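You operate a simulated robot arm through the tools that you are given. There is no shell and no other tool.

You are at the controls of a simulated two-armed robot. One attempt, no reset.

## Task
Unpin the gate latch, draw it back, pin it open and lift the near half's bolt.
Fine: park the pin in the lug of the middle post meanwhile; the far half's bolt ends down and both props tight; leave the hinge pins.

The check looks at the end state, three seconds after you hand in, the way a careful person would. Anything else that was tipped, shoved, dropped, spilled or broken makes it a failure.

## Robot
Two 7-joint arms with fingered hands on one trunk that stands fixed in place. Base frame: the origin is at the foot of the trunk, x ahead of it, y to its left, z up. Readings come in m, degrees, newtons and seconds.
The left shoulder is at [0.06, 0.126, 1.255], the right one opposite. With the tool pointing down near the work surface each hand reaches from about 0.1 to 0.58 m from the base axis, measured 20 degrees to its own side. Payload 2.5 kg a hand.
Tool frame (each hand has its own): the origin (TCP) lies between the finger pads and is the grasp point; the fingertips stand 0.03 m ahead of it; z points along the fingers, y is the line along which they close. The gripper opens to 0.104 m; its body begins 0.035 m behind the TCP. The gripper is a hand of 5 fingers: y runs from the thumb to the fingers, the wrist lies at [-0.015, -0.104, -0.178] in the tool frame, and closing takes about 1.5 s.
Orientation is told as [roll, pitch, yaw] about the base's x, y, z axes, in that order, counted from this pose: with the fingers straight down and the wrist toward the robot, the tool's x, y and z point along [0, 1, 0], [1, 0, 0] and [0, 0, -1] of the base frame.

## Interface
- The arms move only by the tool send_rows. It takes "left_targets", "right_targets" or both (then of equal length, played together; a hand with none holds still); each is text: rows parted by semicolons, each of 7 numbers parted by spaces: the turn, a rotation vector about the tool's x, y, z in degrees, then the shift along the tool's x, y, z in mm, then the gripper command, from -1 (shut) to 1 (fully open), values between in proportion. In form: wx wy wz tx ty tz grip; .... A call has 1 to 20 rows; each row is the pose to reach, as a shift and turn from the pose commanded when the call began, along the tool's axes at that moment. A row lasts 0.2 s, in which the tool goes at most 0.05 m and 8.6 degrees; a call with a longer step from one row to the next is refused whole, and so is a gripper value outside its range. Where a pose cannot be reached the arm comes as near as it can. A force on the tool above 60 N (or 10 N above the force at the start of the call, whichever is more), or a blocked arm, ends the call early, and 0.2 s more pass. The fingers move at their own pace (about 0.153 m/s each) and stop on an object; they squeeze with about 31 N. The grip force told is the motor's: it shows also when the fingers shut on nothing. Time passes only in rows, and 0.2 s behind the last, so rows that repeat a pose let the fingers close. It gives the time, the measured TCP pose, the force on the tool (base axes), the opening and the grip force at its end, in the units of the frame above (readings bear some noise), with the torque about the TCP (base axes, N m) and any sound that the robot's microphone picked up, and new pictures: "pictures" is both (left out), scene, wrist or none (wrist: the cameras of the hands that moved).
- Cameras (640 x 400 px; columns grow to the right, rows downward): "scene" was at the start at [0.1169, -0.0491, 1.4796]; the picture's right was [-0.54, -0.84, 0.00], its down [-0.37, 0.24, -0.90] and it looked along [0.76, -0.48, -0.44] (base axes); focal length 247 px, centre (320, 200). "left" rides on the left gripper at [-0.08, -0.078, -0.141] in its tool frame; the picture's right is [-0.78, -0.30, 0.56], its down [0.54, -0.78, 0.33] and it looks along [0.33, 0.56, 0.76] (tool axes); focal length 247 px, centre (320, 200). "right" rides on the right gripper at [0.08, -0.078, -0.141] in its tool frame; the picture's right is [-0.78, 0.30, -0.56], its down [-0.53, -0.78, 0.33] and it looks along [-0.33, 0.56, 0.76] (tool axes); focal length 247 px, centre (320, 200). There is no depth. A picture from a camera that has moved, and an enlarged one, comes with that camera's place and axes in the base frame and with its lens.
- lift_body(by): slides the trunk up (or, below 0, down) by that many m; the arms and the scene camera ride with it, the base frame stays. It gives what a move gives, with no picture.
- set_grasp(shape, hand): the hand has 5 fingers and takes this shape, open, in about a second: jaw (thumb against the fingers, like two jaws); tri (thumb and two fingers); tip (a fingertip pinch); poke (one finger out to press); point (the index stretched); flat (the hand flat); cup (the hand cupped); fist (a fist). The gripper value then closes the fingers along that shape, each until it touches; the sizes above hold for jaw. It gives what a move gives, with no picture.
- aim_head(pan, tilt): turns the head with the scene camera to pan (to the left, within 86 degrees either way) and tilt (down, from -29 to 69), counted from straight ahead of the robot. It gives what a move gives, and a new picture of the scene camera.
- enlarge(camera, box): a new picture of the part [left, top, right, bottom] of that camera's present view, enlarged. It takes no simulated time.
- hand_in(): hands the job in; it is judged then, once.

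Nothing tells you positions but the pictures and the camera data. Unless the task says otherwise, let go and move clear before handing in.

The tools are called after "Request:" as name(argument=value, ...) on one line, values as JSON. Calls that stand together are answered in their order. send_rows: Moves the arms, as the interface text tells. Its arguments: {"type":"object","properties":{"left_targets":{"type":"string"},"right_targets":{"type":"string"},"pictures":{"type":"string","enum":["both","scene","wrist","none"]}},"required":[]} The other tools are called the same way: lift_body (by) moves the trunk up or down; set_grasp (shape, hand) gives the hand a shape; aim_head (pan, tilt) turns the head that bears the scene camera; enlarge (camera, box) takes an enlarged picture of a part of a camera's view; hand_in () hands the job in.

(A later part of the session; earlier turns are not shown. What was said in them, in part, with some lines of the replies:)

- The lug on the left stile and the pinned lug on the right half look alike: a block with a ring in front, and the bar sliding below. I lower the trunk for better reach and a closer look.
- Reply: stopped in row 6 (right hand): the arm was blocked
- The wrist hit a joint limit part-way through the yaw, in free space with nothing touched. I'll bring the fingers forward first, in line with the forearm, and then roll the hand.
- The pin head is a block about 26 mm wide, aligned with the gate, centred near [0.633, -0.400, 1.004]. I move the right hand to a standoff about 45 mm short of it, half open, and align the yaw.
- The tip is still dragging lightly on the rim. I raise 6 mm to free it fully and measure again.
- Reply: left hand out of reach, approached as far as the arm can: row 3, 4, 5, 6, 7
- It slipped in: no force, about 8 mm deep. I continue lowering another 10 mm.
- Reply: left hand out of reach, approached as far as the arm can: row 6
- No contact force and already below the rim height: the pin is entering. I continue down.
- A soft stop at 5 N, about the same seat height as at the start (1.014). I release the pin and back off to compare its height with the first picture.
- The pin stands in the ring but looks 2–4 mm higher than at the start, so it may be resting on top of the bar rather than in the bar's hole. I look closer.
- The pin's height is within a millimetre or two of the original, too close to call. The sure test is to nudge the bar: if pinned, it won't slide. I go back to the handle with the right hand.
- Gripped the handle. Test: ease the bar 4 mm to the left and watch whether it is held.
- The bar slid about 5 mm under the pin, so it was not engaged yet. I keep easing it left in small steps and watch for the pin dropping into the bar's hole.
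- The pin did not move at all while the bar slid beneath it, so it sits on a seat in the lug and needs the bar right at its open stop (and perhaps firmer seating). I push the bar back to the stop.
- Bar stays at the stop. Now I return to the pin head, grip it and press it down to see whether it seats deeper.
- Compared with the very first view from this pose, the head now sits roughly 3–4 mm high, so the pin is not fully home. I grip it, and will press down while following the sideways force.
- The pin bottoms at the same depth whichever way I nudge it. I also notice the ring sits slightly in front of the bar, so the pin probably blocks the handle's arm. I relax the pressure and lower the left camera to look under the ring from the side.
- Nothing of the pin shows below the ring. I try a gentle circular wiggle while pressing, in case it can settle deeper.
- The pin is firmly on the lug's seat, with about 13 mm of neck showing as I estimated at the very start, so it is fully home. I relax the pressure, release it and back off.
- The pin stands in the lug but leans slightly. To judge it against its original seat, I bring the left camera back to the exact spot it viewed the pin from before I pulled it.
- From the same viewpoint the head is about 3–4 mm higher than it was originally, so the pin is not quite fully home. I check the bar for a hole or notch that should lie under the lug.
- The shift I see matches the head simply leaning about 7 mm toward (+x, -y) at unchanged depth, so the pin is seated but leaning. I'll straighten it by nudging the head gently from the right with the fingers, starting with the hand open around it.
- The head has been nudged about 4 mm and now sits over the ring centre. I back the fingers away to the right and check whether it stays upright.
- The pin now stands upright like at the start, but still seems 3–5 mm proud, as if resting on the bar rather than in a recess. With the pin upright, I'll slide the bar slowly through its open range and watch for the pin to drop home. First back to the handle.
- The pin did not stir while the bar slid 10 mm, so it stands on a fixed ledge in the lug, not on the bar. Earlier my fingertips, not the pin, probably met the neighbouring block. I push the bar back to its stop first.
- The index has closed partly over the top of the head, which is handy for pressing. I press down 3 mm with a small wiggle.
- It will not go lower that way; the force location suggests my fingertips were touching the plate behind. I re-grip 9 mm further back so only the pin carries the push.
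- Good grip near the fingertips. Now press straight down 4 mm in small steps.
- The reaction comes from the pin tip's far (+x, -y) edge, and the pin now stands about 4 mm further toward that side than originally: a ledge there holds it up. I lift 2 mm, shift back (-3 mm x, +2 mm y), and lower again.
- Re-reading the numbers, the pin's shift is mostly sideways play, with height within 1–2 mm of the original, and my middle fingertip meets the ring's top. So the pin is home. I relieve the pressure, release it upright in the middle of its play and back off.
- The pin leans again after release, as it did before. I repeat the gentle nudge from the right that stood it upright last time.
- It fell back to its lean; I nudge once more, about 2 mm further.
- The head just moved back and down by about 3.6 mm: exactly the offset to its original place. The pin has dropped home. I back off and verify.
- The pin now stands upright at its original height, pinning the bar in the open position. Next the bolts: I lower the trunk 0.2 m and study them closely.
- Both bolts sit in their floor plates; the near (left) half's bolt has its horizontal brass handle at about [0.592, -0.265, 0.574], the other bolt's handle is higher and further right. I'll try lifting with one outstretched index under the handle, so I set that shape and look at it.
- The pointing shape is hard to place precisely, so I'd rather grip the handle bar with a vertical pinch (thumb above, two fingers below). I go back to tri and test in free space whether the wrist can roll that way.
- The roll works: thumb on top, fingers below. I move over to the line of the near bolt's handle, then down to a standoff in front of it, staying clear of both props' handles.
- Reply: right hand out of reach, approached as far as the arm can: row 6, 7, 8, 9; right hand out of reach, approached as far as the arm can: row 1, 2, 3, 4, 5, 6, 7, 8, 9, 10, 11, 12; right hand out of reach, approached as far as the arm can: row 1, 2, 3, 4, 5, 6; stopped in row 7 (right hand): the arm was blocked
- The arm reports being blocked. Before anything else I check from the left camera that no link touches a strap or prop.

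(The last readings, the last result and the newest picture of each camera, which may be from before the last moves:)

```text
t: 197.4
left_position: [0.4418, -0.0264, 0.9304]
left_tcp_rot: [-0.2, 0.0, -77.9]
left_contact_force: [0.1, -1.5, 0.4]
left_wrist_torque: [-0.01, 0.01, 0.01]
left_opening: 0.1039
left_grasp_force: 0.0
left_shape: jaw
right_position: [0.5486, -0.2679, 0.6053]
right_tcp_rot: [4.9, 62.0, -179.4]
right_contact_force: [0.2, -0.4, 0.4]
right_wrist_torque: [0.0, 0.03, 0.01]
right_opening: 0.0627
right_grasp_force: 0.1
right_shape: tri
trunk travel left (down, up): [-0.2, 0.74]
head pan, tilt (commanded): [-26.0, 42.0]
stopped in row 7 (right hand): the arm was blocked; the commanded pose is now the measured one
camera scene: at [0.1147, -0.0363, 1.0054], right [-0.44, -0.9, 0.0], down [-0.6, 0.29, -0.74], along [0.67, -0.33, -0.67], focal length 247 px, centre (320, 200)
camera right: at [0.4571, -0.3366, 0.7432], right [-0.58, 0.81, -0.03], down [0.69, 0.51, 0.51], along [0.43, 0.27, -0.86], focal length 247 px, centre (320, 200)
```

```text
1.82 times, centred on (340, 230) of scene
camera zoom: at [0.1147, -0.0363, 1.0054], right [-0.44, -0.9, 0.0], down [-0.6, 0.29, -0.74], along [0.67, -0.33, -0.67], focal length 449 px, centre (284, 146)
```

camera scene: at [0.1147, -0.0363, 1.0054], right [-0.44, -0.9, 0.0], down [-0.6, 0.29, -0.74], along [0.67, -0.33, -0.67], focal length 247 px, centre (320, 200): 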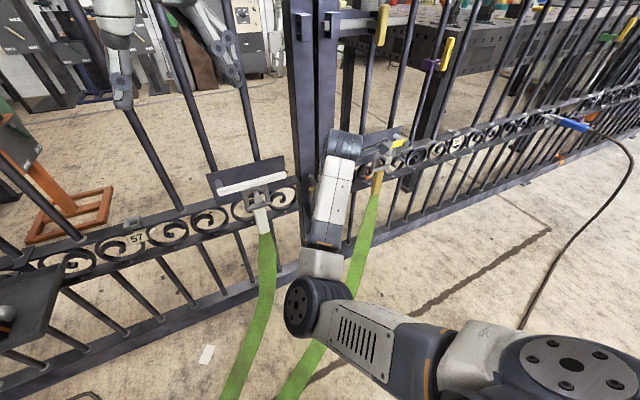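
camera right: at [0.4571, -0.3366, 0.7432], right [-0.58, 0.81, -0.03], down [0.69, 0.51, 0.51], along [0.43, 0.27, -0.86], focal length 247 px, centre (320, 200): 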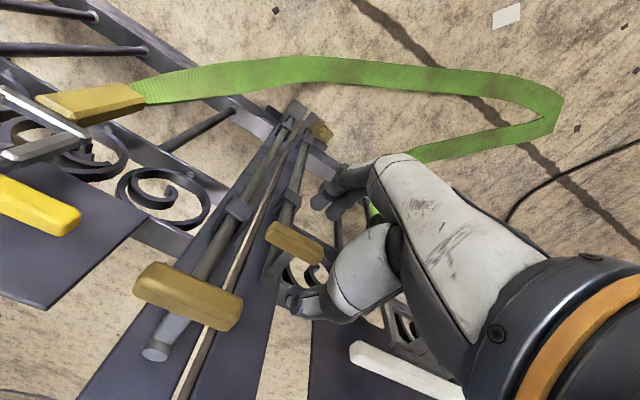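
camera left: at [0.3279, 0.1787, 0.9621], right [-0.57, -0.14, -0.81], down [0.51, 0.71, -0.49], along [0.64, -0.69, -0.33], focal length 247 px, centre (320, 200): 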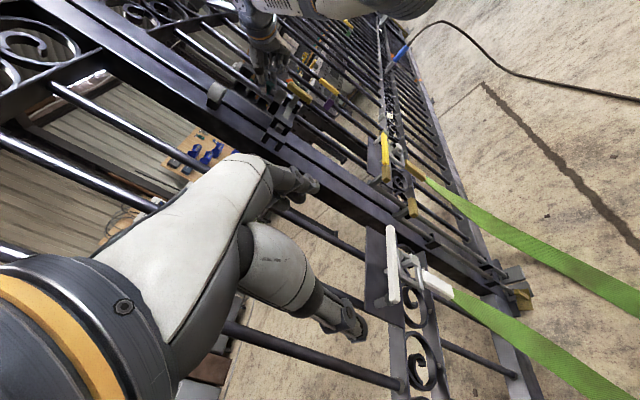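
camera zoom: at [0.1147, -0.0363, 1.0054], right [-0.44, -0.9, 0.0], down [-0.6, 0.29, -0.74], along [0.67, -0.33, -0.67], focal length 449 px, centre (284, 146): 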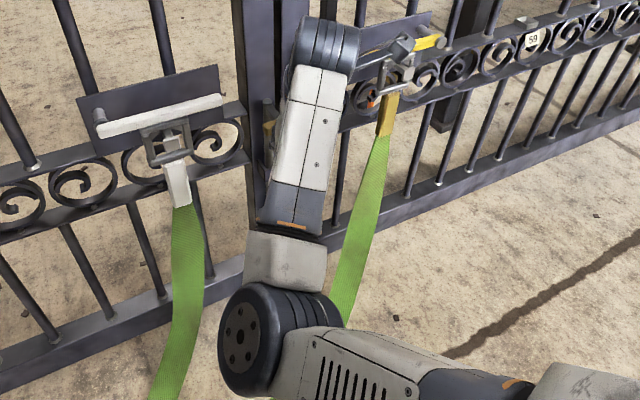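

Elbow and links are in free air above the straps; it was a joint limit. The handle is about 53 mm ahead between thumb and fingers, so I advance in small steps.

Request:
send_rows(right_targets="0 0 0 0 3 8 0.2; 0 0 0 0 6 16 0.2; 0 0 0 0 7 24 0.2; 0 0 0 0 7 24 0.2", pictures="wrist")

Request:
enlarge(camera="right", box=[200, 170, 400, 330])

```text
t: 198.4
left_position: [0.4428, -0.0263, 0.9301]
left_tcp_rot: [-0.1, 0.1, -77.9]
left_contact_force: [-0.5, 0.2, -0.7]
left_wrist_torque: [0.02, -0.01, -0.02]
left_opening: 0.1035
left_grasp_force: 0.0
left_shape: jaw
right_position: [0.5658, -0.2703, 0.5882]
right_tcp_rot: [4.8, 61.9, -179.6]
right_contact_force: [-0.6, -0.2, -0.4]
right_wrist_torque: [0.02, 0.0, 0.01]
right_opening: 0.0631
right_grasp_force: 0.1
right_shape: tri
trunk travel left (down, up): [-0.2, 0.74]
head pan, tilt (commanded): [-26.0, 42.0]
camera right: at [0.475, -0.3379, 0.7254], right [-0.58, 0.81, -0.03], down [0.69, 0.51, 0.51], along [0.43, 0.27, -0.86], focal length 247 px, centre (320, 200)
```

right: 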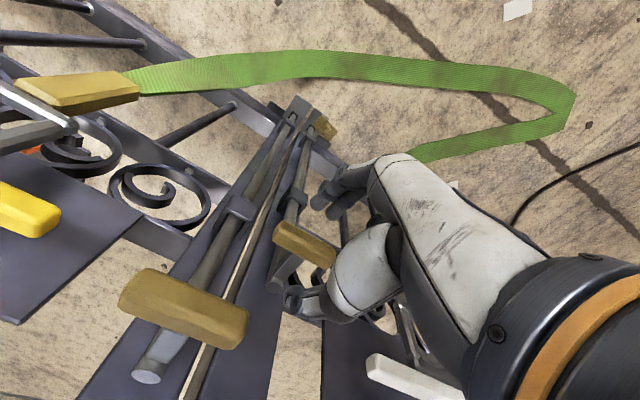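

```text
2.50 times, centred on (300, 250) of right
camera zoom: at [0.475, -0.3379, 0.7254], right [-0.58, 0.81, -0.03], down [0.69, 0.51, 0.51], along [0.43, 0.27, -0.86], focal length 617 px, centre (370, 75)
```

zoom: 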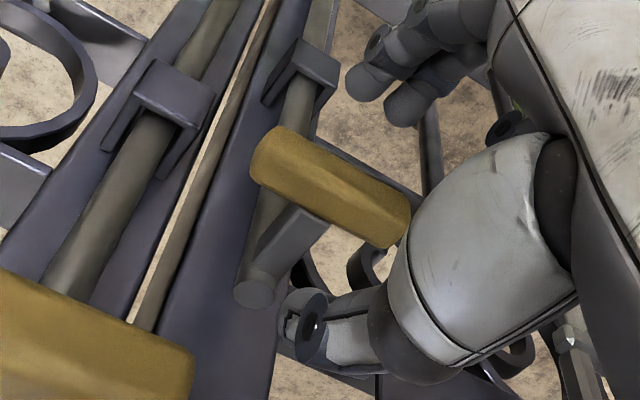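

Request:
send_rows(right_targets="0 0 0 0 0 5 0.2; 0 0 0 0 0 10 0.2; 0 0 0 0 0 10 0.2", pictures="none")

Request:
enlarge(camera="right", box=[200, 170, 400, 330])

Request:
enlarge(camera="left", box=[240, 100, 420, 240])

```text
t: 199.2
left_position: [0.442, -0.0263, 0.9303]
left_tcp_rot: [-0.2, 0.1, -77.8]
left_contact_force: [-0.9, -0.2, -0.3]
left_wrist_torque: [0.0, -0.01, 0.02]
left_opening: 0.1037
left_grasp_force: 0.0
left_shape: jaw
right_position: [0.5749, -0.2696, 0.5816]
right_tcp_rot: [4.4, 61.7, -179.7]
right_contact_force: [-0.3, 0.2, 0.6]
right_wrist_torque: [0.03, -0.02, 0.02]
right_opening: 0.0629
right_grasp_force: 0.3
right_shape: tri
trunk travel left (down, up): [-0.2, 0.74]
head pan, tilt (commanded): [-26.0, 42.0]
```

```text
2.50 times, centred on (300, 250) of right
camera zoom: at [0.4842, -0.3369, 0.7195], right [-0.58, 0.81, -0.03], down [0.69, 0.51, 0.51], along [0.43, 0.28, -0.86], focal length 617 px, centre (370, 75)
```

zoom: 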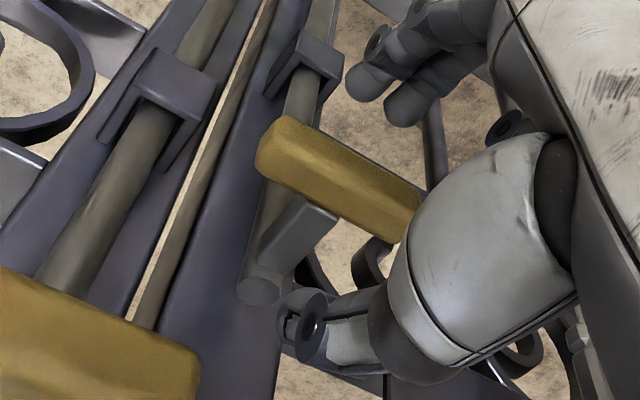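

```text
2.86 times, centred on (330, 170) of left
camera zoom: at [0.3488, 0.0326, 1.071], right [-0.82, 0.13, -0.56], down [0.36, 0.87, -0.33], along [0.44, -0.47, -0.76], focal length 706 px, centre (291, 286)
```

zoom: 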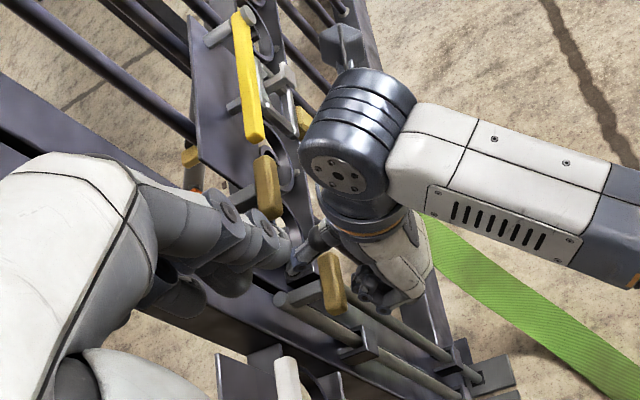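

Request:
send_rows(right_targets="0 0 0 0 0 0 -0.2; 0 0 0 0 0 0 -0.6; 0 0 0 0 0 0 -1; 0 0 0 0 0 0 -1; 0 0 0 0 0 0 -1; 0 0 0 0 0 0 -1; 0 0 0 0 0 0 -1; 0 0 0 0 0 0 -1", pictures="none")

Request:
enlarge(camera="right", box=[200, 170, 400, 330])

Request:
enlarge(camera="left", box=[240, 120, 420, 240])

```text
t: 201.0
left_position: [0.4408, -0.0272, 0.9314]
left_tcp_rot: [0.0, 0.0, -77.9]
left_contact_force: [0.4, 0.3, 0.0]
left_wrist_torque: [0.04, 0.01, -0.03]
left_opening: 0.1039
left_grasp_force: 0.0
left_shape: jaw
right_position: [0.5757, -0.2689, 0.5817]
right_tcp_rot: [4.5, 61.8, -179.5]
right_contact_force: [-14.4, -0.7, 5.3]
right_wrist_torque: [-0.01, 0.49, -0.31]
right_opening: 0.0073
right_grasp_force: 30.8
right_shape: tri
trunk travel left (down, up): [-0.2, 0.74]
head pan, tilt (commanded): [-26.0, 42.0]
```

```text
2.50 times, centred on (300, 250) of right
camera zoom: at [0.4836, -0.3367, 0.7201], right [-0.58, 0.81, -0.03], down [0.69, 0.51, 0.51], along [0.43, 0.28, -0.86], focal length 617 px, centre (370, 75)
```

zoom: 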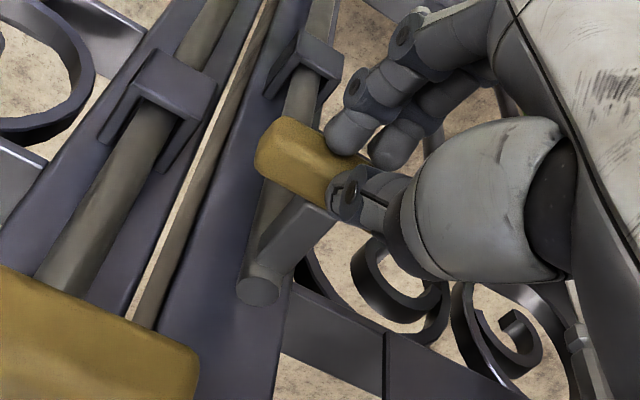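

```text
3.33 times, centred on (330, 180) of left
camera zoom: at [0.348, 0.0327, 1.0714], right [-0.82, 0.13, -0.56], down [0.36, 0.87, -0.33], along [0.44, -0.47, -0.76], focal length 823 px, centre (287, 267)
```

zoom: 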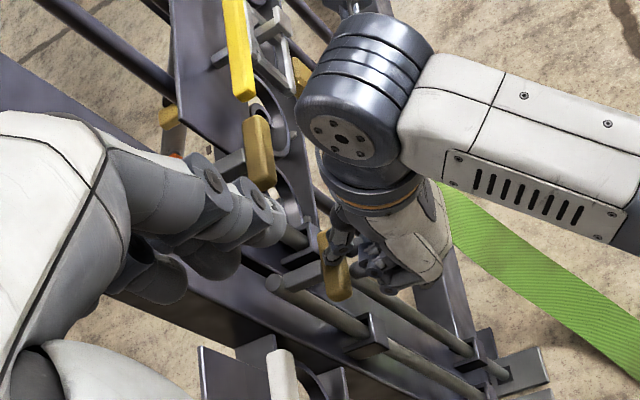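

The pinch is only on the front edge of the bar. I reopen, advance 12 mm more and close again.

Request:
send_rows(right_targets="0 0 0 0 0 0 -0.6; 0 0 0 0 0 0 -0.2; 0 0 0 0 0 0 0.2; 0 0 0 0 0 0 0.2; 0 0 0 0 0 4 0.2; 0 0 0 0 0 8 0.2; 0 0 0 0 0 13 0.2; 0 0 0 0 0 13 0.2", pictures="none")

Request:
enlarge(camera="right", box=[200, 170, 400, 330])

```text
t: 202.8
left_position: [0.4421, -0.0272, 0.9307]
left_tcp_rot: [-0.1, 0.1, -78.0]
left_contact_force: [0.4, 0.5, 0.4]
left_wrist_torque: [0.01, -0.01, -0.02]
left_opening: 0.1038
left_grasp_force: 0.1
left_shape: jaw
right_position: [0.5864, -0.2672, 0.5762]
right_tcp_rot: [4.2, 61.9, -179.7]
right_contact_force: [0.3, -0.9, 0.9]
right_wrist_torque: [-0.02, -0.03, 0.01]
right_opening: 0.0622
right_grasp_force: 0.0
right_shape: tri
trunk travel left (down, up): [-0.2, 0.74]
head pan, tilt (commanded): [-26.0, 42.0]
```

```text
2.50 times, centred on (300, 250) of right
camera zoom: at [0.496, -0.3371, 0.7131], right [-0.58, 0.81, -0.03], down [0.69, 0.51, 0.51], along [0.43, 0.28, -0.86], focal length 617 px, centre (370, 75)
```

zoom: 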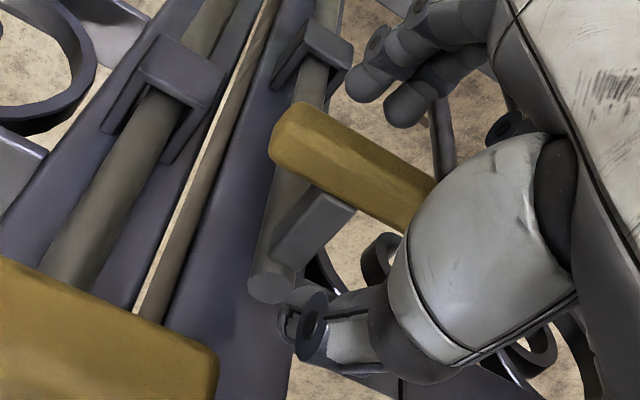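

Request:
send_rows(right_targets="0 0 0 0 0 0 -0.1; 0 0 0 0 0 0 -0.4; 0 0 0 0 0 0 -0.7; 0 0 0 0 0 0 -1; 0 0 0 0 0 0 -1; 0 0 0 0 0 0 -1; 0 0 0 0 0 0 -1; 0 0 0 0 0 0 -1", pictures="none")

Request:
enlarge(camera="right", box=[200, 170, 400, 330])

```text
t: 204.6
left_position: [0.4426, -0.0266, 0.9291]
left_tcp_rot: [-0.1, 0.0, -77.9]
left_contact_force: [0.7, 1.1, 0.0]
left_wrist_torque: [-0.01, -0.01, -0.03]
left_opening: 0.1039
left_grasp_force: 0.1
left_shape: jaw
right_position: [0.5871, -0.2682, 0.5749]
right_tcp_rot: [4.2, 61.7, -179.6]
right_contact_force: [1.2, 1.0, -8.0]
right_wrist_torque: [0.05, -0.11, -0.03]
right_opening: 0.0152
right_grasp_force: 30.7
right_shape: tri
trunk travel left (down, up): [-0.2, 0.74]
head pan, tilt (commanded): [-26.0, 42.0]
```

```text
2.50 times, centred on (300, 250) of right
camera zoom: at [0.4962, -0.3374, 0.7126], right [-0.58, 0.81, -0.02], down [0.69, 0.51, 0.51], along [0.43, 0.28, -0.86], focal length 617 px, centre (370, 75)
```

zoom: 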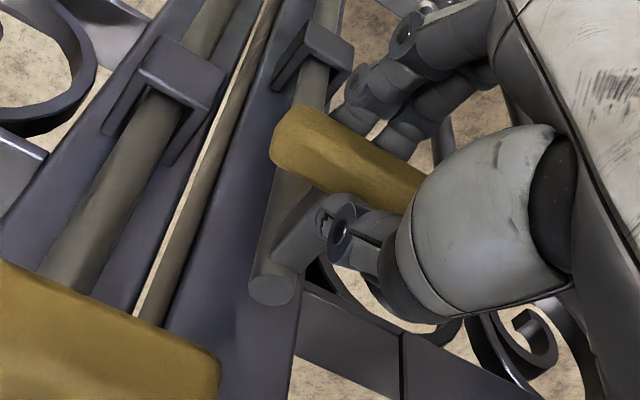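

Solid grip on the bar. I lift the bolt slowly, 20 mm first.

Request:
send_rows(right_targets="0 0 0 0.2 -3.5 -1.9 -1; 0 0 0 0.3 -7.1 -3.7 -1; 0 0 0 0.5 -10.6 -5.6 -1; 0 0 0 0.6 -14.1 -7.5 -1; 0 0 0 0.8 -17.7 -9.4 -1; 0 0 0 0.8 -17.7 -9.4 -1", pictures="none")

Request:
enlarge(camera="scene", box=[260, 140, 380, 300])

Request:
enlarge(camera="left", box=[280, 140, 440, 260])

```text
t: 206.0
left_position: [0.4427, -0.0266, 0.9291]
left_tcp_rot: [0.0, 0.0, -78.0]
left_contact_force: [0.3, -0.5, -0.1]
left_wrist_torque: [-0.01, 0.0, -0.02]
left_opening: 0.1035
left_grasp_force: 0.0
left_shape: jaw
right_position: [0.5875, -0.2679, 0.5947]
right_tcp_rot: [4.2, 61.7, -179.6]
right_contact_force: [4.5, 0.6, -11.2]
right_wrist_torque: [0.05, -0.06, -0.04]
right_opening: 0.0151
right_grasp_force: 31.6
right_shape: tri
trunk travel left (down, up): [-0.2, 0.74]
head pan, tilt (commanded): [-26.0, 42.0]
```

```text
2.50 times, centred on (320, 220) of scene
camera zoom: at [0.1157, -0.0366, 1.0052], right [-0.44, -0.9, 0.0], down [-0.6, 0.29, -0.74], along [0.67, -0.33, -0.67], focal length 617 px, centre (320, 150)
```

zoom: 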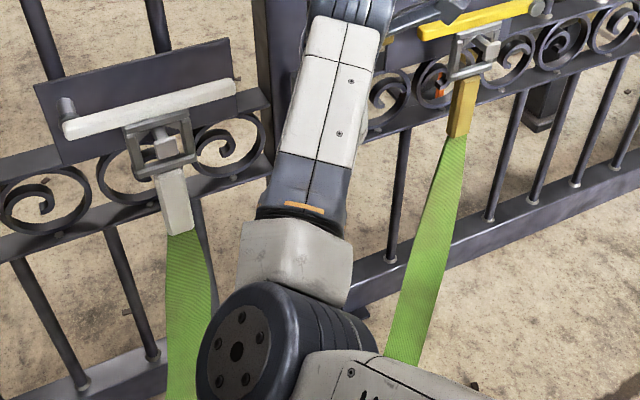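

```text
3.33 times, centred on (360, 200) of left
camera zoom: at [0.3498, 0.0322, 1.0706], right [-0.82, 0.13, -0.55], down [0.36, 0.87, -0.33], along [0.44, -0.47, -0.76], focal length 823 px, centre (187, 200)
```

zoom: 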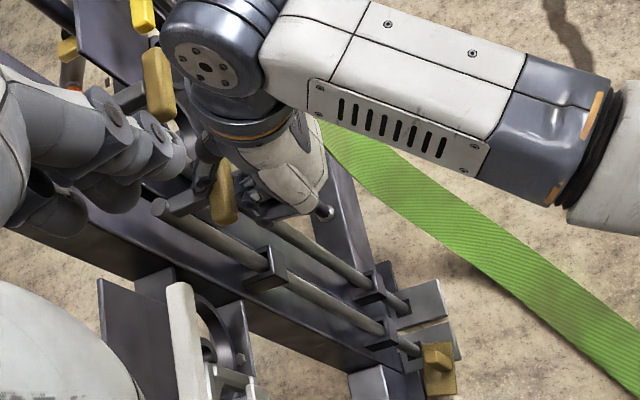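

Request:
send_rows(right_targets="0 0 0 0.2 -3.5 -1.9 -1; 0 0 0 0.3 -7.1 -3.7 -1; 0 0 0 0.5 -10.6 -5.6 -1; 0 0 0 0.6 -14.1 -7.5 -1; 0 0 0 0.8 -17.7 -9.4 -1; 0 0 0 0.8 -17.7 -9.4 -1", pictures="none")

Request:
enlarge(camera="left", box=[280, 140, 440, 260])

Request:
enlarge(camera="right", box=[200, 170, 400, 330])

```text
t: 207.4
left_position: [0.4424, -0.0265, 0.9294]
left_tcp_rot: [-0.2, 0.1, -77.9]
left_contact_force: [1.3, -0.2, 0.7]
left_wrist_torque: [-0.01, 0.01, -0.01]
left_opening: 0.1037
left_grasp_force: 0.0
left_shape: jaw
right_position: [0.5867, -0.2678, 0.6149]
right_tcp_rot: [4.1, 61.6, -179.7]
right_contact_force: [-1.1, 2.2, -11.2]
right_wrist_torque: [0.05, 0.0, 0.04]
right_opening: 0.0151
right_grasp_force: 31.3
right_shape: tri
trunk travel left (down, up): [-0.2, 0.74]
head pan, tilt (commanded): [-26.0, 42.0]
```

```text
3.33 times, centred on (360, 200) of left
camera zoom: at [0.3496, 0.0323, 1.0706], right [-0.82, 0.13, -0.56], down [0.36, 0.87, -0.33], along [0.44, -0.47, -0.76], focal length 823 px, centre (187, 200)
```

zoom: 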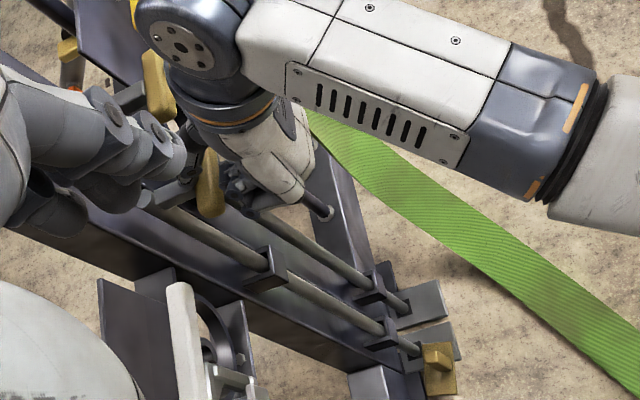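

```text
2.50 times, centred on (300, 250) of right
camera zoom: at [0.4967, -0.3379, 0.7526], right [-0.58, 0.81, -0.02], down [0.69, 0.51, 0.51], along [0.42, 0.28, -0.86], focal length 617 px, centre (370, 75)
```

zoom: 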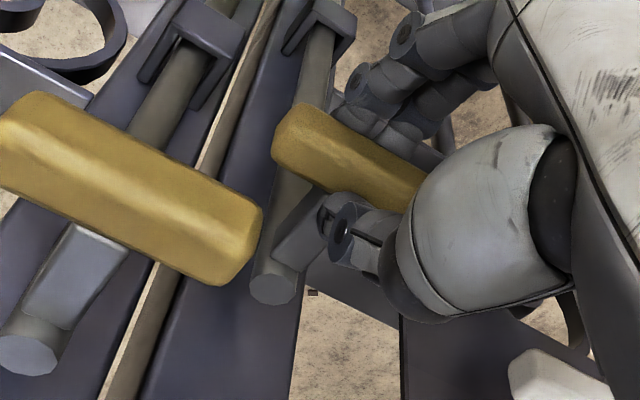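

Request:
enlarge(camera="left", box=[360, 210, 440, 270])

Request:
send_rows(right_targets="0 0 0 0.2 -3.5 -1.9 -1; 0 0 0 0.3 -7.1 -3.7 -1; 0 0 0 0.5 -10.6 -5.6 -1; 0 0 0 0.6 -14.1 -7.5 -1; 0 0 0 0.8 -17.7 -9.4 -1; 0 0 0 0.8 -17.7 -9.4 -1", pictures="none")

Request:
enlarge(camera="left", box=[360, 210, 440, 270])

Request:
enlarge(camera="right", box=[160, 170, 360, 330])

```text
6.67 times, centred on (400, 240) of left
camera zoom: at [0.3496, 0.0323, 1.0706], right [-0.82, 0.13, -0.56], down [0.36, 0.87, -0.33], along [0.44, -0.47, -0.76], focal length 1646 px, centre (-213, -67)
```

zoom: 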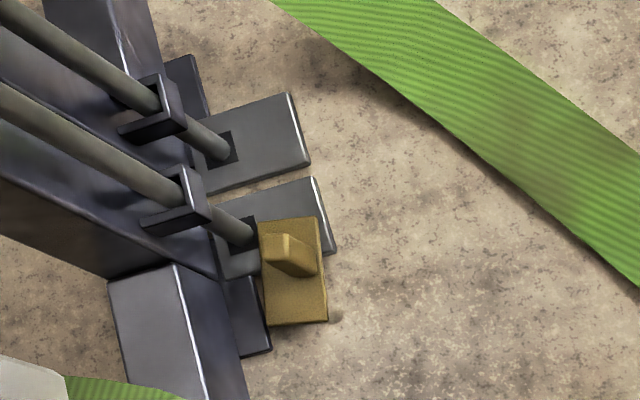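

```text
t: 208.8
left_position: [0.4422, -0.0254, 0.9302]
left_tcp_rot: [-0.1, 0.1, -77.9]
left_contact_force: [-0.9, -0.1, 0.2]
left_wrist_torque: [-0.01, 0.06, 0.0]
left_opening: 0.1038
left_grasp_force: 0.0
left_shape: jaw
right_position: [0.5873, -0.2701, 0.6376]
right_tcp_rot: [4.5, 62.2, -179.4]
right_contact_force: [-1.3, 5.0, 4.9]
right_wrist_torque: [0.1, -0.31, 0.09]
right_opening: 0.0148
right_grasp_force: 31.4
right_shape: tri
trunk travel left (down, up): [-0.2, 0.74]
head pan, tilt (commanded): [-26.0, 42.0]
```

```text
6.67 times, centred on (400, 240) of left
camera zoom: at [0.3483, 0.033, 1.0713], right [-0.82, 0.13, -0.56], down [0.36, 0.87, -0.33], along [0.44, -0.47, -0.76], focal length 1646 px, centre (-213, -67)
```

zoom: 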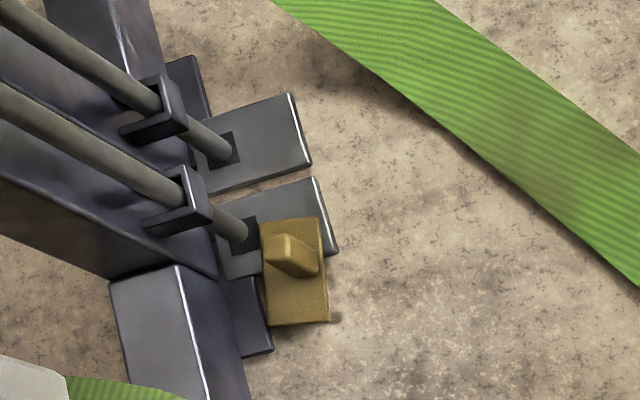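

```text
2.50 times, centred on (260, 250) of right
camera zoom: at [0.4952, -0.3377, 0.7748], right [-0.58, 0.81, -0.03], down [0.69, 0.51, 0.51], along [0.43, 0.28, -0.86], focal length 617 px, centre (470, 75)
```

zoom: 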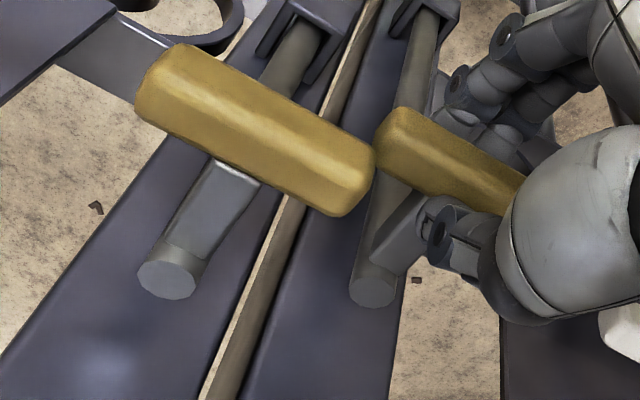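

The force reversed at 60 mm of lift: something is now pushing the hand up and left, perhaps a catch, or the neighbouring handle. I look closely before going on.

Request:
enlarge(camera="left", box=[290, 120, 390, 200])

Request:
enlarge(camera="right", box=[220, 190, 320, 270])

```text
5.00 times, centred on (340, 160) of left
camera zoom: at [0.3483, 0.033, 1.0713], right [-0.82, 0.13, -0.56], down [0.36, 0.87, -0.33], along [0.44, -0.47, -0.76], focal length 1235 px, centre (220, 400)
```

zoom: 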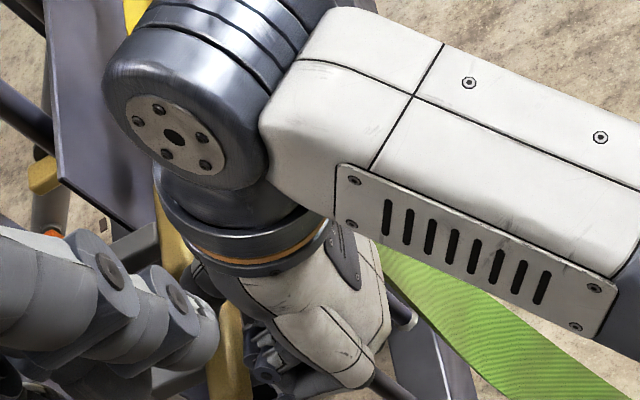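

```text
5.00 times, centred on (270, 230) of right
camera zoom: at [0.4952, -0.3377, 0.7748], right [-0.58, 0.81, -0.03], down [0.69, 0.51, 0.51], along [0.43, 0.28, -0.86], focal length 1235 px, centre (570, 50)
```

zoom: 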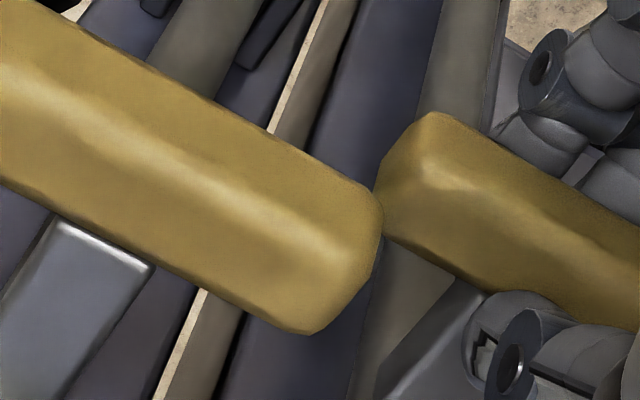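

The hand was pulled about 3 mm above its command, as if the bolt snapped into an upper catch at roughly 63 mm of lift. I follow it up 2.5 mm to relieve the force and check.

Request:
send_rows(right_targets="0 0 0 0.1 -1.1 -0.6 -1; 0 0 0 0.1 -2.2 -1.2 -1; 0 0 0 0.1 -2.2 -1.2 -1; 0 0 0 0.1 -2.2 -1.2 -1", pictures="none")

Request:
enlarge(camera="left", box=[360, 210, 440, 270])

```text
t: 209.8
left_position: [0.4426, -0.026, 0.9295]
left_tcp_rot: [0.0, 0.0, -78.0]
left_contact_force: [0.1, -0.3, -0.9]
left_wrist_torque: [0.0, 0.0, 0.01]
left_opening: 0.1036
left_grasp_force: 0.1
left_shape: jaw
right_position: [0.587, -0.27, 0.6388]
right_tcp_rot: [4.3, 61.9, -179.5]
right_contact_force: [3.2, 4.6, 2.2]
right_wrist_torque: [0.11, -0.31, 0.07]
right_opening: 0.015
right_grasp_force: 30.9
right_shape: tri
trunk travel left (down, up): [-0.2, 0.74]
head pan, tilt (commanded): [-26.0, 42.0]
```

```text
6.67 times, centred on (400, 240) of left
camera zoom: at [0.3487, 0.0328, 1.0711], right [-0.82, 0.13, -0.56], down [0.36, 0.87, -0.33], along [0.44, -0.47, -0.76], focal length 1646 px, centre (-213, -67)
```

zoom: 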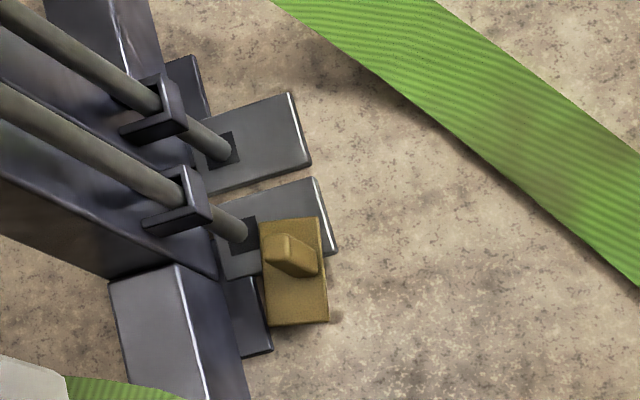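

Request:
send_rows(right_targets="0 0 0 0.1 -1.8 -0.9 -1; 0 0 0 0.2 -3.5 -1.9 -1; 0 0 0 0.2 -5.3 -2.8 -1; 0 0 0 0.2 -5.3 -2.8 -1", pictures="none")

Request:
enlarge(camera="right", box=[160, 170, 360, 330])

```text
t: 210.8
left_position: [0.4427, -0.0257, 0.9289]
left_tcp_rot: [-0.2, 0.0, -78.0]
left_contact_force: [0.0, -0.7, 0.1]
left_wrist_torque: [0.01, 0.01, 0.01]
left_opening: 0.1038
left_grasp_force: 0.2
left_shape: jaw
right_position: [0.5862, -0.2677, 0.6432]
right_tcp_rot: [4.3, 61.7, -179.6]
right_contact_force: [6.4, 1.5, -4.6]
right_wrist_torque: [0.06, -0.33, 0.02]
right_opening: 0.0151
right_grasp_force: 30.6
right_shape: tri
trunk travel left (down, up): [-0.2, 0.74]
head pan, tilt (commanded): [-26.0, 42.0]
```

```text
2.50 times, centred on (260, 250) of right
camera zoom: at [0.4955, -0.3377, 0.7808], right [-0.58, 0.81, -0.03], down [0.69, 0.51, 0.51], along [0.43, 0.28, -0.86], focal length 617 px, centre (470, 75)
```

zoom: 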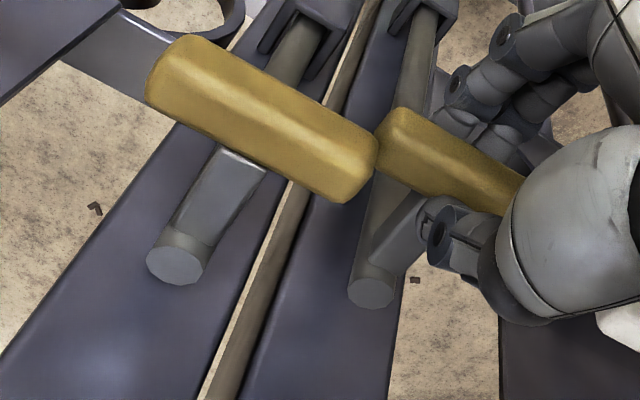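

The bolt is about 68 mm up and its end is clear of the floor plate. I now test whether it stays by opening the hand just a little, with the fingers still under the bar.

Request:
send_rows(right_targets="0 0 0 0 1.8 0.9 -1; 0 0 0 0 1.8 0.9 -1; 0 0 0 0 1.8 0.9 -0.6; 0 0 0 0 1.8 0.9 -0.5; 0 0 0 0 1.8 0.9 -0.5; 0 0 0 0 1.8 0.9 -0.5", pictures="none")

Request:
enlarge(camera="right", box=[160, 170, 360, 330])

```text
t: 212.2
left_position: [0.4424, -0.0278, 0.9299]
left_tcp_rot: [-0.1, 0.0, -77.9]
left_contact_force: [-0.8, 0.8, -0.2]
left_wrist_torque: [-0.01, 0.0, 0.0]
left_opening: 0.104
left_grasp_force: 0.2
left_shape: jaw
right_position: [0.5865, -0.2689, 0.642]
right_tcp_rot: [4.3, 61.8, -179.7]
right_contact_force: [0.2, -0.3, -1.3]
right_wrist_torque: [0.03, 0.02, 0.02]
right_opening: 0.0263
right_grasp_force: 0.1
right_shape: tri
trunk travel left (down, up): [-0.2, 0.74]
head pan, tilt (commanded): [-26.0, 42.0]
```

```text
2.50 times, centred on (260, 250) of right
camera zoom: at [0.4951, -0.3378, 0.7795], right [-0.58, 0.81, -0.03], down [0.69, 0.51, 0.51], along [0.43, 0.28, -0.86], focal length 617 px, centre (470, 75)
```

zoom: 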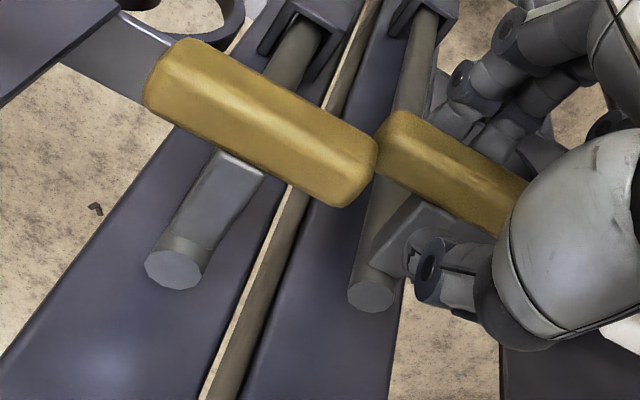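

The bolt stays up by itself with the hand open. I open wider and withdraw along the fingers.

Request:
send_rows(right_targets="0 0 0 0 0 0 -0.2; 0 0 0 0 0 0 0.1; 0 0 0 0 0 0 0.2; 0 0 0 0 0 0 0.2", pictures="none")

Request:
enlarge(camera="right", box=[160, 170, 360, 330])

Request:
send_rows(right_targets="0 0 0 0 0 -8 0.2; 0 0 0 0 0 -18 0.2; 0 0 0 0 0 -30 0.2; 0 0 0 0 0 -45 0.2; 0 0 0 0 0 -60 0.2; 0 0 0 0 0 -60 0.2", pictures="wrist")

```text
t: 213.2
left_position: [0.4422, -0.0274, 0.9307]
left_tcp_rot: [-0.1, -0.1, -77.9]
left_contact_force: [0.3, 0.0, -0.4]
left_wrist_torque: [-0.02, 0.0, -0.03]
left_opening: 0.1036
left_grasp_force: 0.1
left_shape: jaw
right_position: [0.5873, -0.2682, 0.6428]
right_tcp_rot: [4.3, 61.9, -179.6]
right_contact_force: [0.8, 0.4, -0.8]
right_wrist_torque: [0.02, 0.01, -0.02]
right_opening: 0.062
right_grasp_force: 0.0
right_shape: tri
trunk travel left (down, up): [-0.2, 0.74]
head pan, tilt (commanded): [-26.0, 42.0]
```

```text
2.50 times, centred on (260, 250) of right
camera zoom: at [0.4952, -0.3376, 0.7797], right [-0.58, 0.81, -0.03], down [0.69, 0.51, 0.51], along [0.43, 0.28, -0.86], focal length 617 px, centre (470, 75)
```

zoom: 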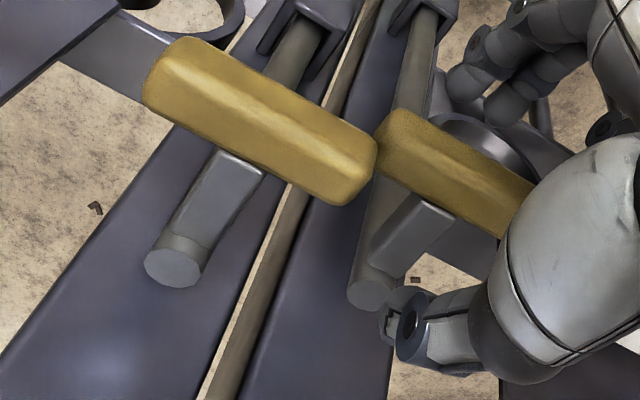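

```text
t: 214.6
left_position: [0.4421, -0.0267, 0.9303]
left_tcp_rot: [-0.1, 0.0, -77.9]
left_contact_force: [-0.2, -0.5, 0.3]
left_wrist_torque: [0.02, 0.01, 0.0]
left_opening: 0.1038
left_grasp_force: 0.1
left_shape: jaw
right_position: [0.5344, -0.2698, 0.674]
right_tcp_rot: [4.8, 62.2, -179.7]
right_contact_force: [-0.7, 0.6, -0.2]
right_wrist_torque: [-0.01, -0.01, 0.03]
right_opening: 0.0619
right_grasp_force: 0.1
right_shape: tri
trunk travel left (down, up): [-0.2, 0.74]
head pan, tilt (commanded): [-26.0, 42.0]
camera right: at [0.4415, -0.3371, 0.811], right [-0.58, 0.82, -0.03], down [0.69, 0.51, 0.51], along [0.44, 0.27, -0.86], focal length 247 px, centre (320, 200)
```

right: 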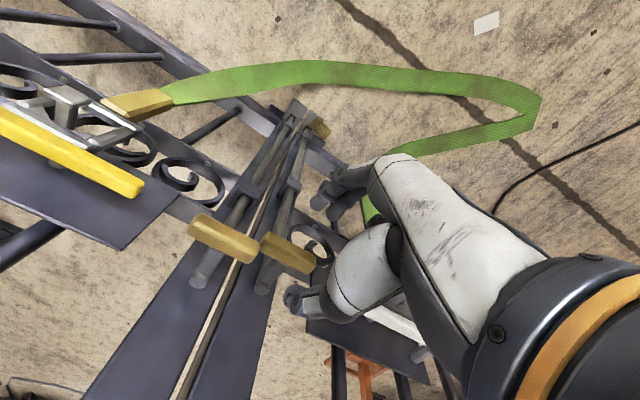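

The near bolt holds up and the far bolt is untouched. I withdraw the hand back and up, well clear of the straps and props.

Request:
send_rows(right_targets="0 0 0 0 0 -20 0.2; 0 0 0 0 0 -40 0.2; 0 0 0 0 0 -55 0.2; 0 0 0 1 -20 -66 0.2; 0 0 0 2 -45 -79 0.2; 0 0 0 3 -70 -92 0.2; 0 0 0 4 -95 -105 0.2; 0 0 0 5 -120 -119 0.2; 0 0 0 6 -145 -132 0.2; 0 0 0 8 -170 -145 0.2; 0 0 0 8 -170 -145 0.2", pictures="both")

```text
t: 217.0
left_position: [0.4418, -0.0261, 0.9302]
left_tcp_rot: [0.0, 0.0, -77.9]
left_contact_force: [0.0, 0.2, 0.3]
left_wrist_torque: [-0.03, -0.02, 0.0]
left_opening: 0.1036
left_grasp_force: 0.2
left_shape: jaw
right_position: [0.5064, -0.2833, 0.897]
right_tcp_rot: [4.3, 61.8, -179.6]
right_contact_force: [0.0, -0.3, 0.7]
right_wrist_torque: [0.02, -0.01, 0.01]
right_opening: 0.0621
right_grasp_force: 0.1
right_shape: tri
right hand out of reach, approached as far as the arm can: row 2, 3, 4, 5, 6, 7, 8, 9, 10, 11
trunk travel left (down, up): [-0.2, 0.74]
head pan, tilt (commanded): [-26.0, 42.0]
camera scene: at [0.1147, -0.0362, 1.0054], right [-0.44, -0.9, 0.0], down [-0.6, 0.29, -0.74], along [0.67, -0.33, -0.67], focal length 247 px, centre (320, 200)
camera right: at [0.4155, -0.3523, 1.0347], right [-0.58, 0.81, -0.03], down [0.69, 0.51, 0.51], along [0.43, 0.28, -0.86], focal length 247 px, centre (320, 200)
```

scene: 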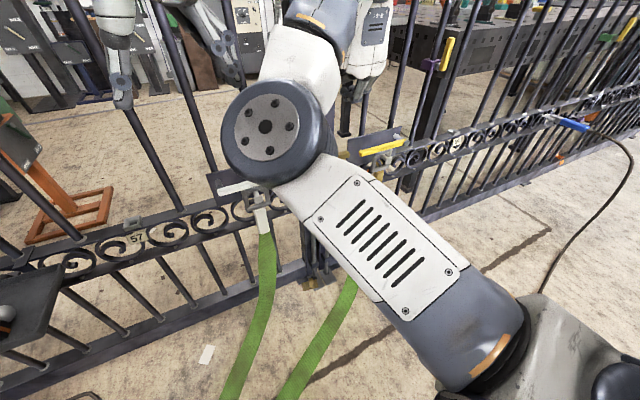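
right: 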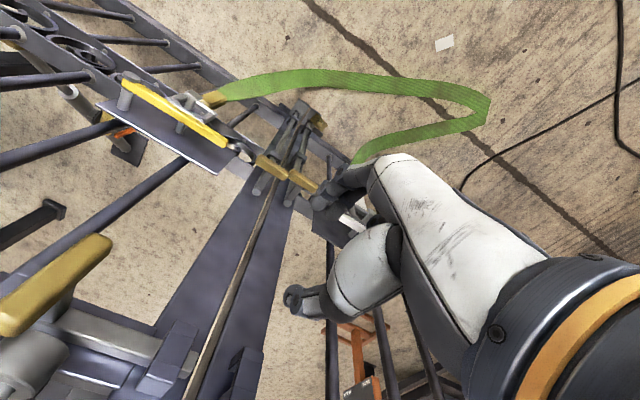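

Request:
send_rows(right_targets="0 0 0 10 0 -20 0.2; 0 0 0 25 1 -40 0.2; 0 0 0 45 1 -60 0.2; 0 0 0 65 2 -75 0.2; 0 0 0 85 2 -88 0.2; 0 0 0 110 2 -98 0.2; 0 0 0 138 3 -101.6 0.2; 0 0 0 138 3 -101.6 0.2", pictures="scene")

Request:
enlarge(camera="scene", box=[260, 130, 380, 300])

Request:
enlarge(camera="left", box=[280, 100, 440, 270])

```text
t: 218.8
left_position: [0.441, -0.027, 0.9295]
left_tcp_rot: [-0.1, 0.0, -78.0]
left_contact_force: [-0.7, -0.7, -0.1]
left_wrist_torque: [0.02, -0.01, -0.01]
left_opening: 0.1037
left_grasp_force: 0.0
left_shape: jaw
right_position: [0.4051, -0.4154, 0.9467]
right_tcp_rot: [4.3, 61.9, -179.5]
right_contact_force: [0.3, -0.1, 0.2]
right_wrist_torque: [0.01, -0.04, -0.01]
right_opening: 0.0619
right_grasp_force: 0.1
right_shape: tri
trunk travel left (down, up): [-0.2, 0.74]
head pan, tilt (commanded): [-26.0, 42.0]
camera scene: at [0.1147, -0.0363, 1.0054], right [-0.44, -0.9, 0.0], down [-0.6, 0.29, -0.74], along [0.67, -0.33, -0.67], focal length 247 px, centre (320, 200)
```

scene: 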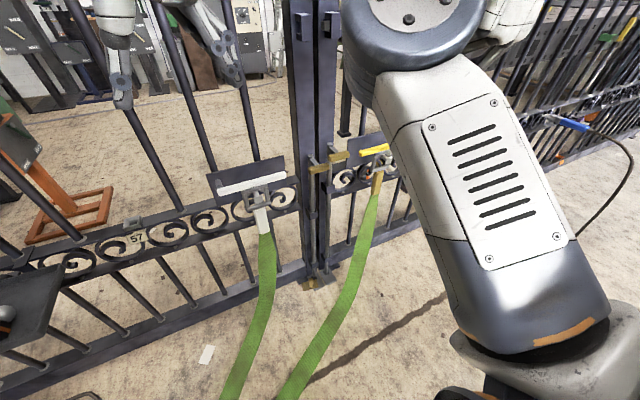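

```text
2.35 times, centred on (320, 215) of scene
camera zoom: at [0.1147, -0.0363, 1.0054], right [-0.44, -0.9, 0.0], down [-0.6, 0.29, -0.74], along [0.67, -0.33, -0.67], focal length 581 px, centre (320, 165)
```

zoom: 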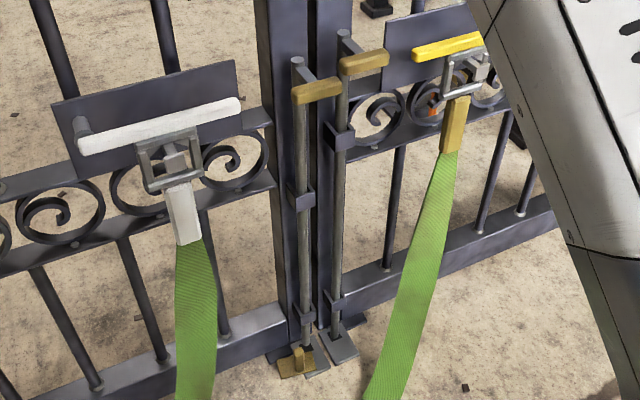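

```text
2.35 times, centred on (360, 185) of left
camera zoom: at [0.3488, 0.0325, 1.071], right [-0.82, 0.13, -0.56], down [0.36, 0.87, -0.33], along [0.44, -0.47, -0.76], focal length 581 px, centre (226, 235)
```

zoom: 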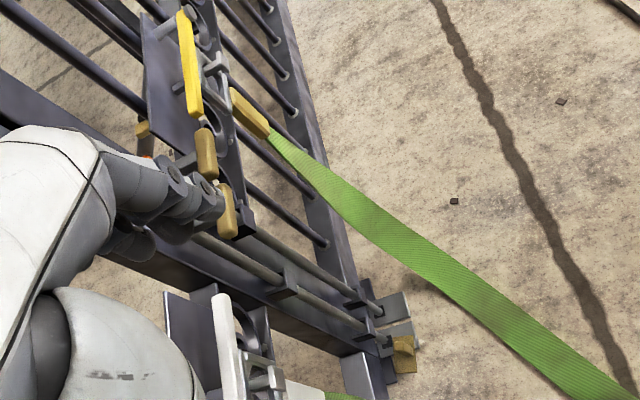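

Request:
enlarge(camera="scene", box=[280, 245, 360, 300])

Request:
enlarge(camera="scene", box=[290, 135, 370, 195])

Request:
aim_head(pan=-36, tilt=12)

Request:
enlarge(camera="scene", box=[220, 100, 360, 220])

```text
7.27 times, centred on (320, 272) of scene
camera zoom: at [0.1147, -0.0363, 1.0054], right [-0.44, -0.9, 0.0], down [-0.6, 0.29, -0.74], along [0.67, -0.33, -0.67], focal length 1796 px, centre (320, -327)
```

zoom: 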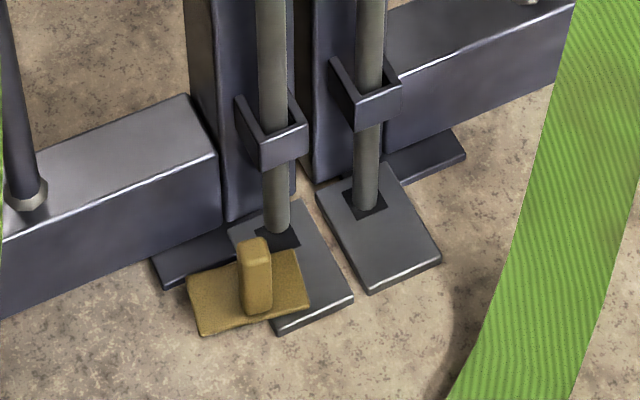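

```text
6.67 times, centred on (330, 165) of scene
camera zoom: at [0.1147, -0.0363, 1.0054], right [-0.44, -0.9, 0.0], down [-0.6, 0.29, -0.74], along [0.67, -0.33, -0.67], focal length 1646 px, centre (253, 433)
```

zoom: 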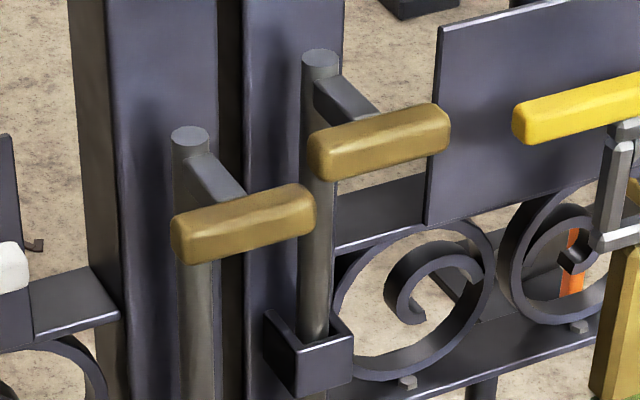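

```text
t: 219.8
left_position: [0.4419, -0.0266, 0.93]
left_tcp_rot: [-0.1, -0.1, -77.9]
left_contact_force: [0.3, -0.5, 0.7]
left_wrist_torque: [0.03, 0.01, 0.02]
left_opening: 0.1037
left_grasp_force: 0.0
left_shape: jaw
right_position: [0.4071, -0.4148, 0.9463]
right_tcp_rot: [4.3, 61.8, -179.6]
right_contact_force: [0.5, -0.1, -0.2]
right_wrist_torque: [0.0, 0.0, -0.03]
right_opening: 0.0619
right_grasp_force: 0.0
right_shape: tri
trunk travel left (down, up): [-0.2, 0.74]
head pan, tilt (commanded): [-36.0, 12.0]
camera scene: at [0.115, -0.0544, 1.0527], right [-0.59, -0.81, 0.0], down [-0.17, 0.12, -0.98], along [0.79, -0.57, -0.21], focal length 247 px, centre (320, 200)
```

scene: 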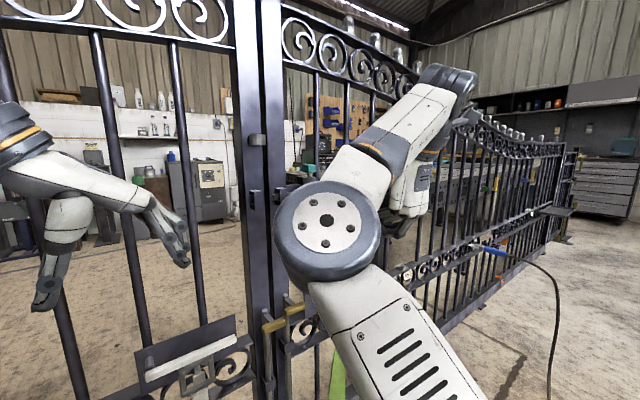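

```text
3.33 times, centred on (290, 160) of scene
camera zoom: at [0.115, -0.0544, 1.0527], right [-0.59, -0.81, 0.0], down [-0.17, 0.12, -0.98], along [0.79, -0.57, -0.21], focal length 823 px, centre (420, 333)
```

zoom: 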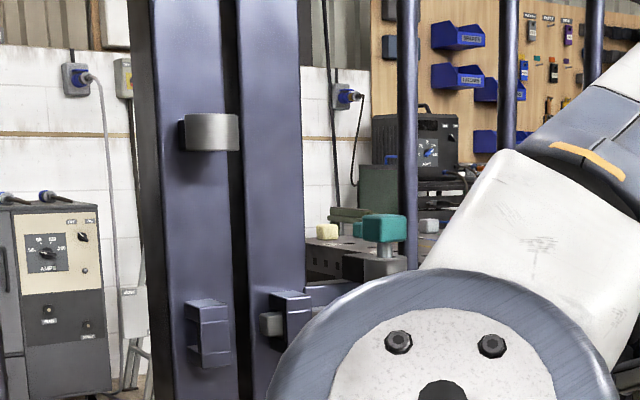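

The near bolt's end is 20–30 mm above its floor plate and the far bolt is still down in its hole. I raise the trunk for a last check of the latch and pin.

Request:
lift_body(by=0.2)

Request:
aim_head(pan=-36, tilt=25)

Request:
enlarge(camera="left", box=[210, 70, 330, 160])

Request:
enlarge(camera="scene", box=[220, 130, 360, 340])

```text
t: 221.9
left_position: [0.4423, -0.0282, 1.1305]
left_tcp_rot: [0.0, 0.0, -77.9]
left_contact_force: [-0.9, 0.2, -0.4]
left_wrist_torque: [0.0, 0.0, 0.0]
left_opening: 0.1039
left_grasp_force: 0.1
left_shape: jaw
right_position: [0.4063, -0.4153, 1.1449]
right_tcp_rot: [4.3, 61.8, -179.6]
right_contact_force: [-0.6, 0.2, -1.2]
right_wrist_torque: [0.0, -0.03, -0.01]
right_opening: 0.062
right_grasp_force: 0.1
right_shape: tri
trunk travel left (down, up): [-0.4, 0.54]
head pan, tilt (commanded): [-36.0, 12.0]
```

```text
t: 222.7
left_position: [0.4432, -0.0261, 1.1306]
left_tcp_rot: [-0.1, 0.0, -77.9]
left_contact_force: [0.5, -0.5, -0.5]
left_wrist_torque: [-0.01, -0.02, 0.01]
left_opening: 0.1039
left_grasp_force: 0.1
left_shape: jaw
right_position: [0.4068, -0.415, 1.1465]
right_tcp_rot: [4.3, 61.8, -179.6]
right_contact_force: [-0.3, -0.3, -1.1]
right_wrist_torque: [0.0, 0.0, 0.01]
right_opening: 0.062
right_grasp_force: 0.0
right_shape: tri
trunk travel left (down, up): [-0.4, 0.54]
head pan, tilt (commanded): [-36.0, 25.0]
camera scene: at [0.1141, -0.0538, 1.2317], right [-0.59, -0.81, 0.0], down [-0.34, 0.25, -0.91], along [0.73, -0.53, -0.42], focal length 247 px, centre (320, 200)
```

scene: 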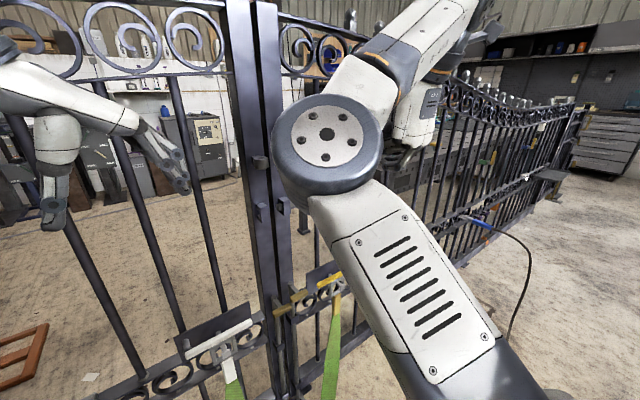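

```text
4.44 times, centred on (270, 115) of left
camera zoom: at [0.3488, 0.0326, 1.271], right [-0.82, 0.13, -0.56], down [0.36, 0.87, -0.33], along [0.44, -0.47, -0.76], focal length 1098 px, centre (542, 578)
```

zoom: 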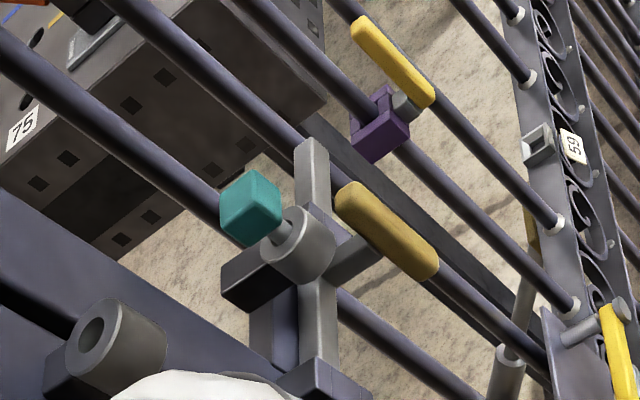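

```text
1.90 times, centred on (290, 235) of scene
camera zoom: at [0.1141, -0.0538, 1.2317], right [-0.59, -0.81, 0.0], down [-0.34, 0.25, -0.91], along [0.73, -0.53, -0.42], focal length 470 px, centre (377, 133)
```

zoom: 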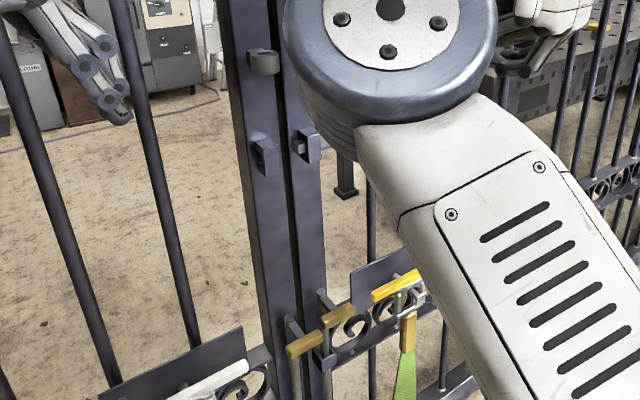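

The bar is drawn out of the left keeper and the pin stands seated in the latch lug. The near half's bolt stays up, the far half's bolt is down, and both props and the hinge pins are untouched. Both hands are clear, so I hand in.

Request:
hand_in()

```text
The job is handed in.
```

I've handed the job in, and as far as I could see from the cameras everything asked for is done. The check gave no result yet.

- **Latch:** I pulled the pin and parked it in the middle post's lug. The bar is drawn back to its end stop, out of the left keeper.
- **Pin:** It is back in the latch lug, upright and at about its original height. It first stood 3–4 mm high and leaned, and the bar could still slide under it. A small nudge then made it drop home. I didn't test afterwards whether it now blocks the bar.
- **Near half's bolt:** I took the left half, in front of the robot, as the near one. Its bolt is raised about 67 mm, with its end 20–30 mm above the floor plate. It stayed up after I let go.
- **Far half's bolt:** It is still down in its hole.
- **Props and hinge pins:** I didn't touch either prop, and I left the hinge pins alone.

Both hands are open and well clear of the gate.
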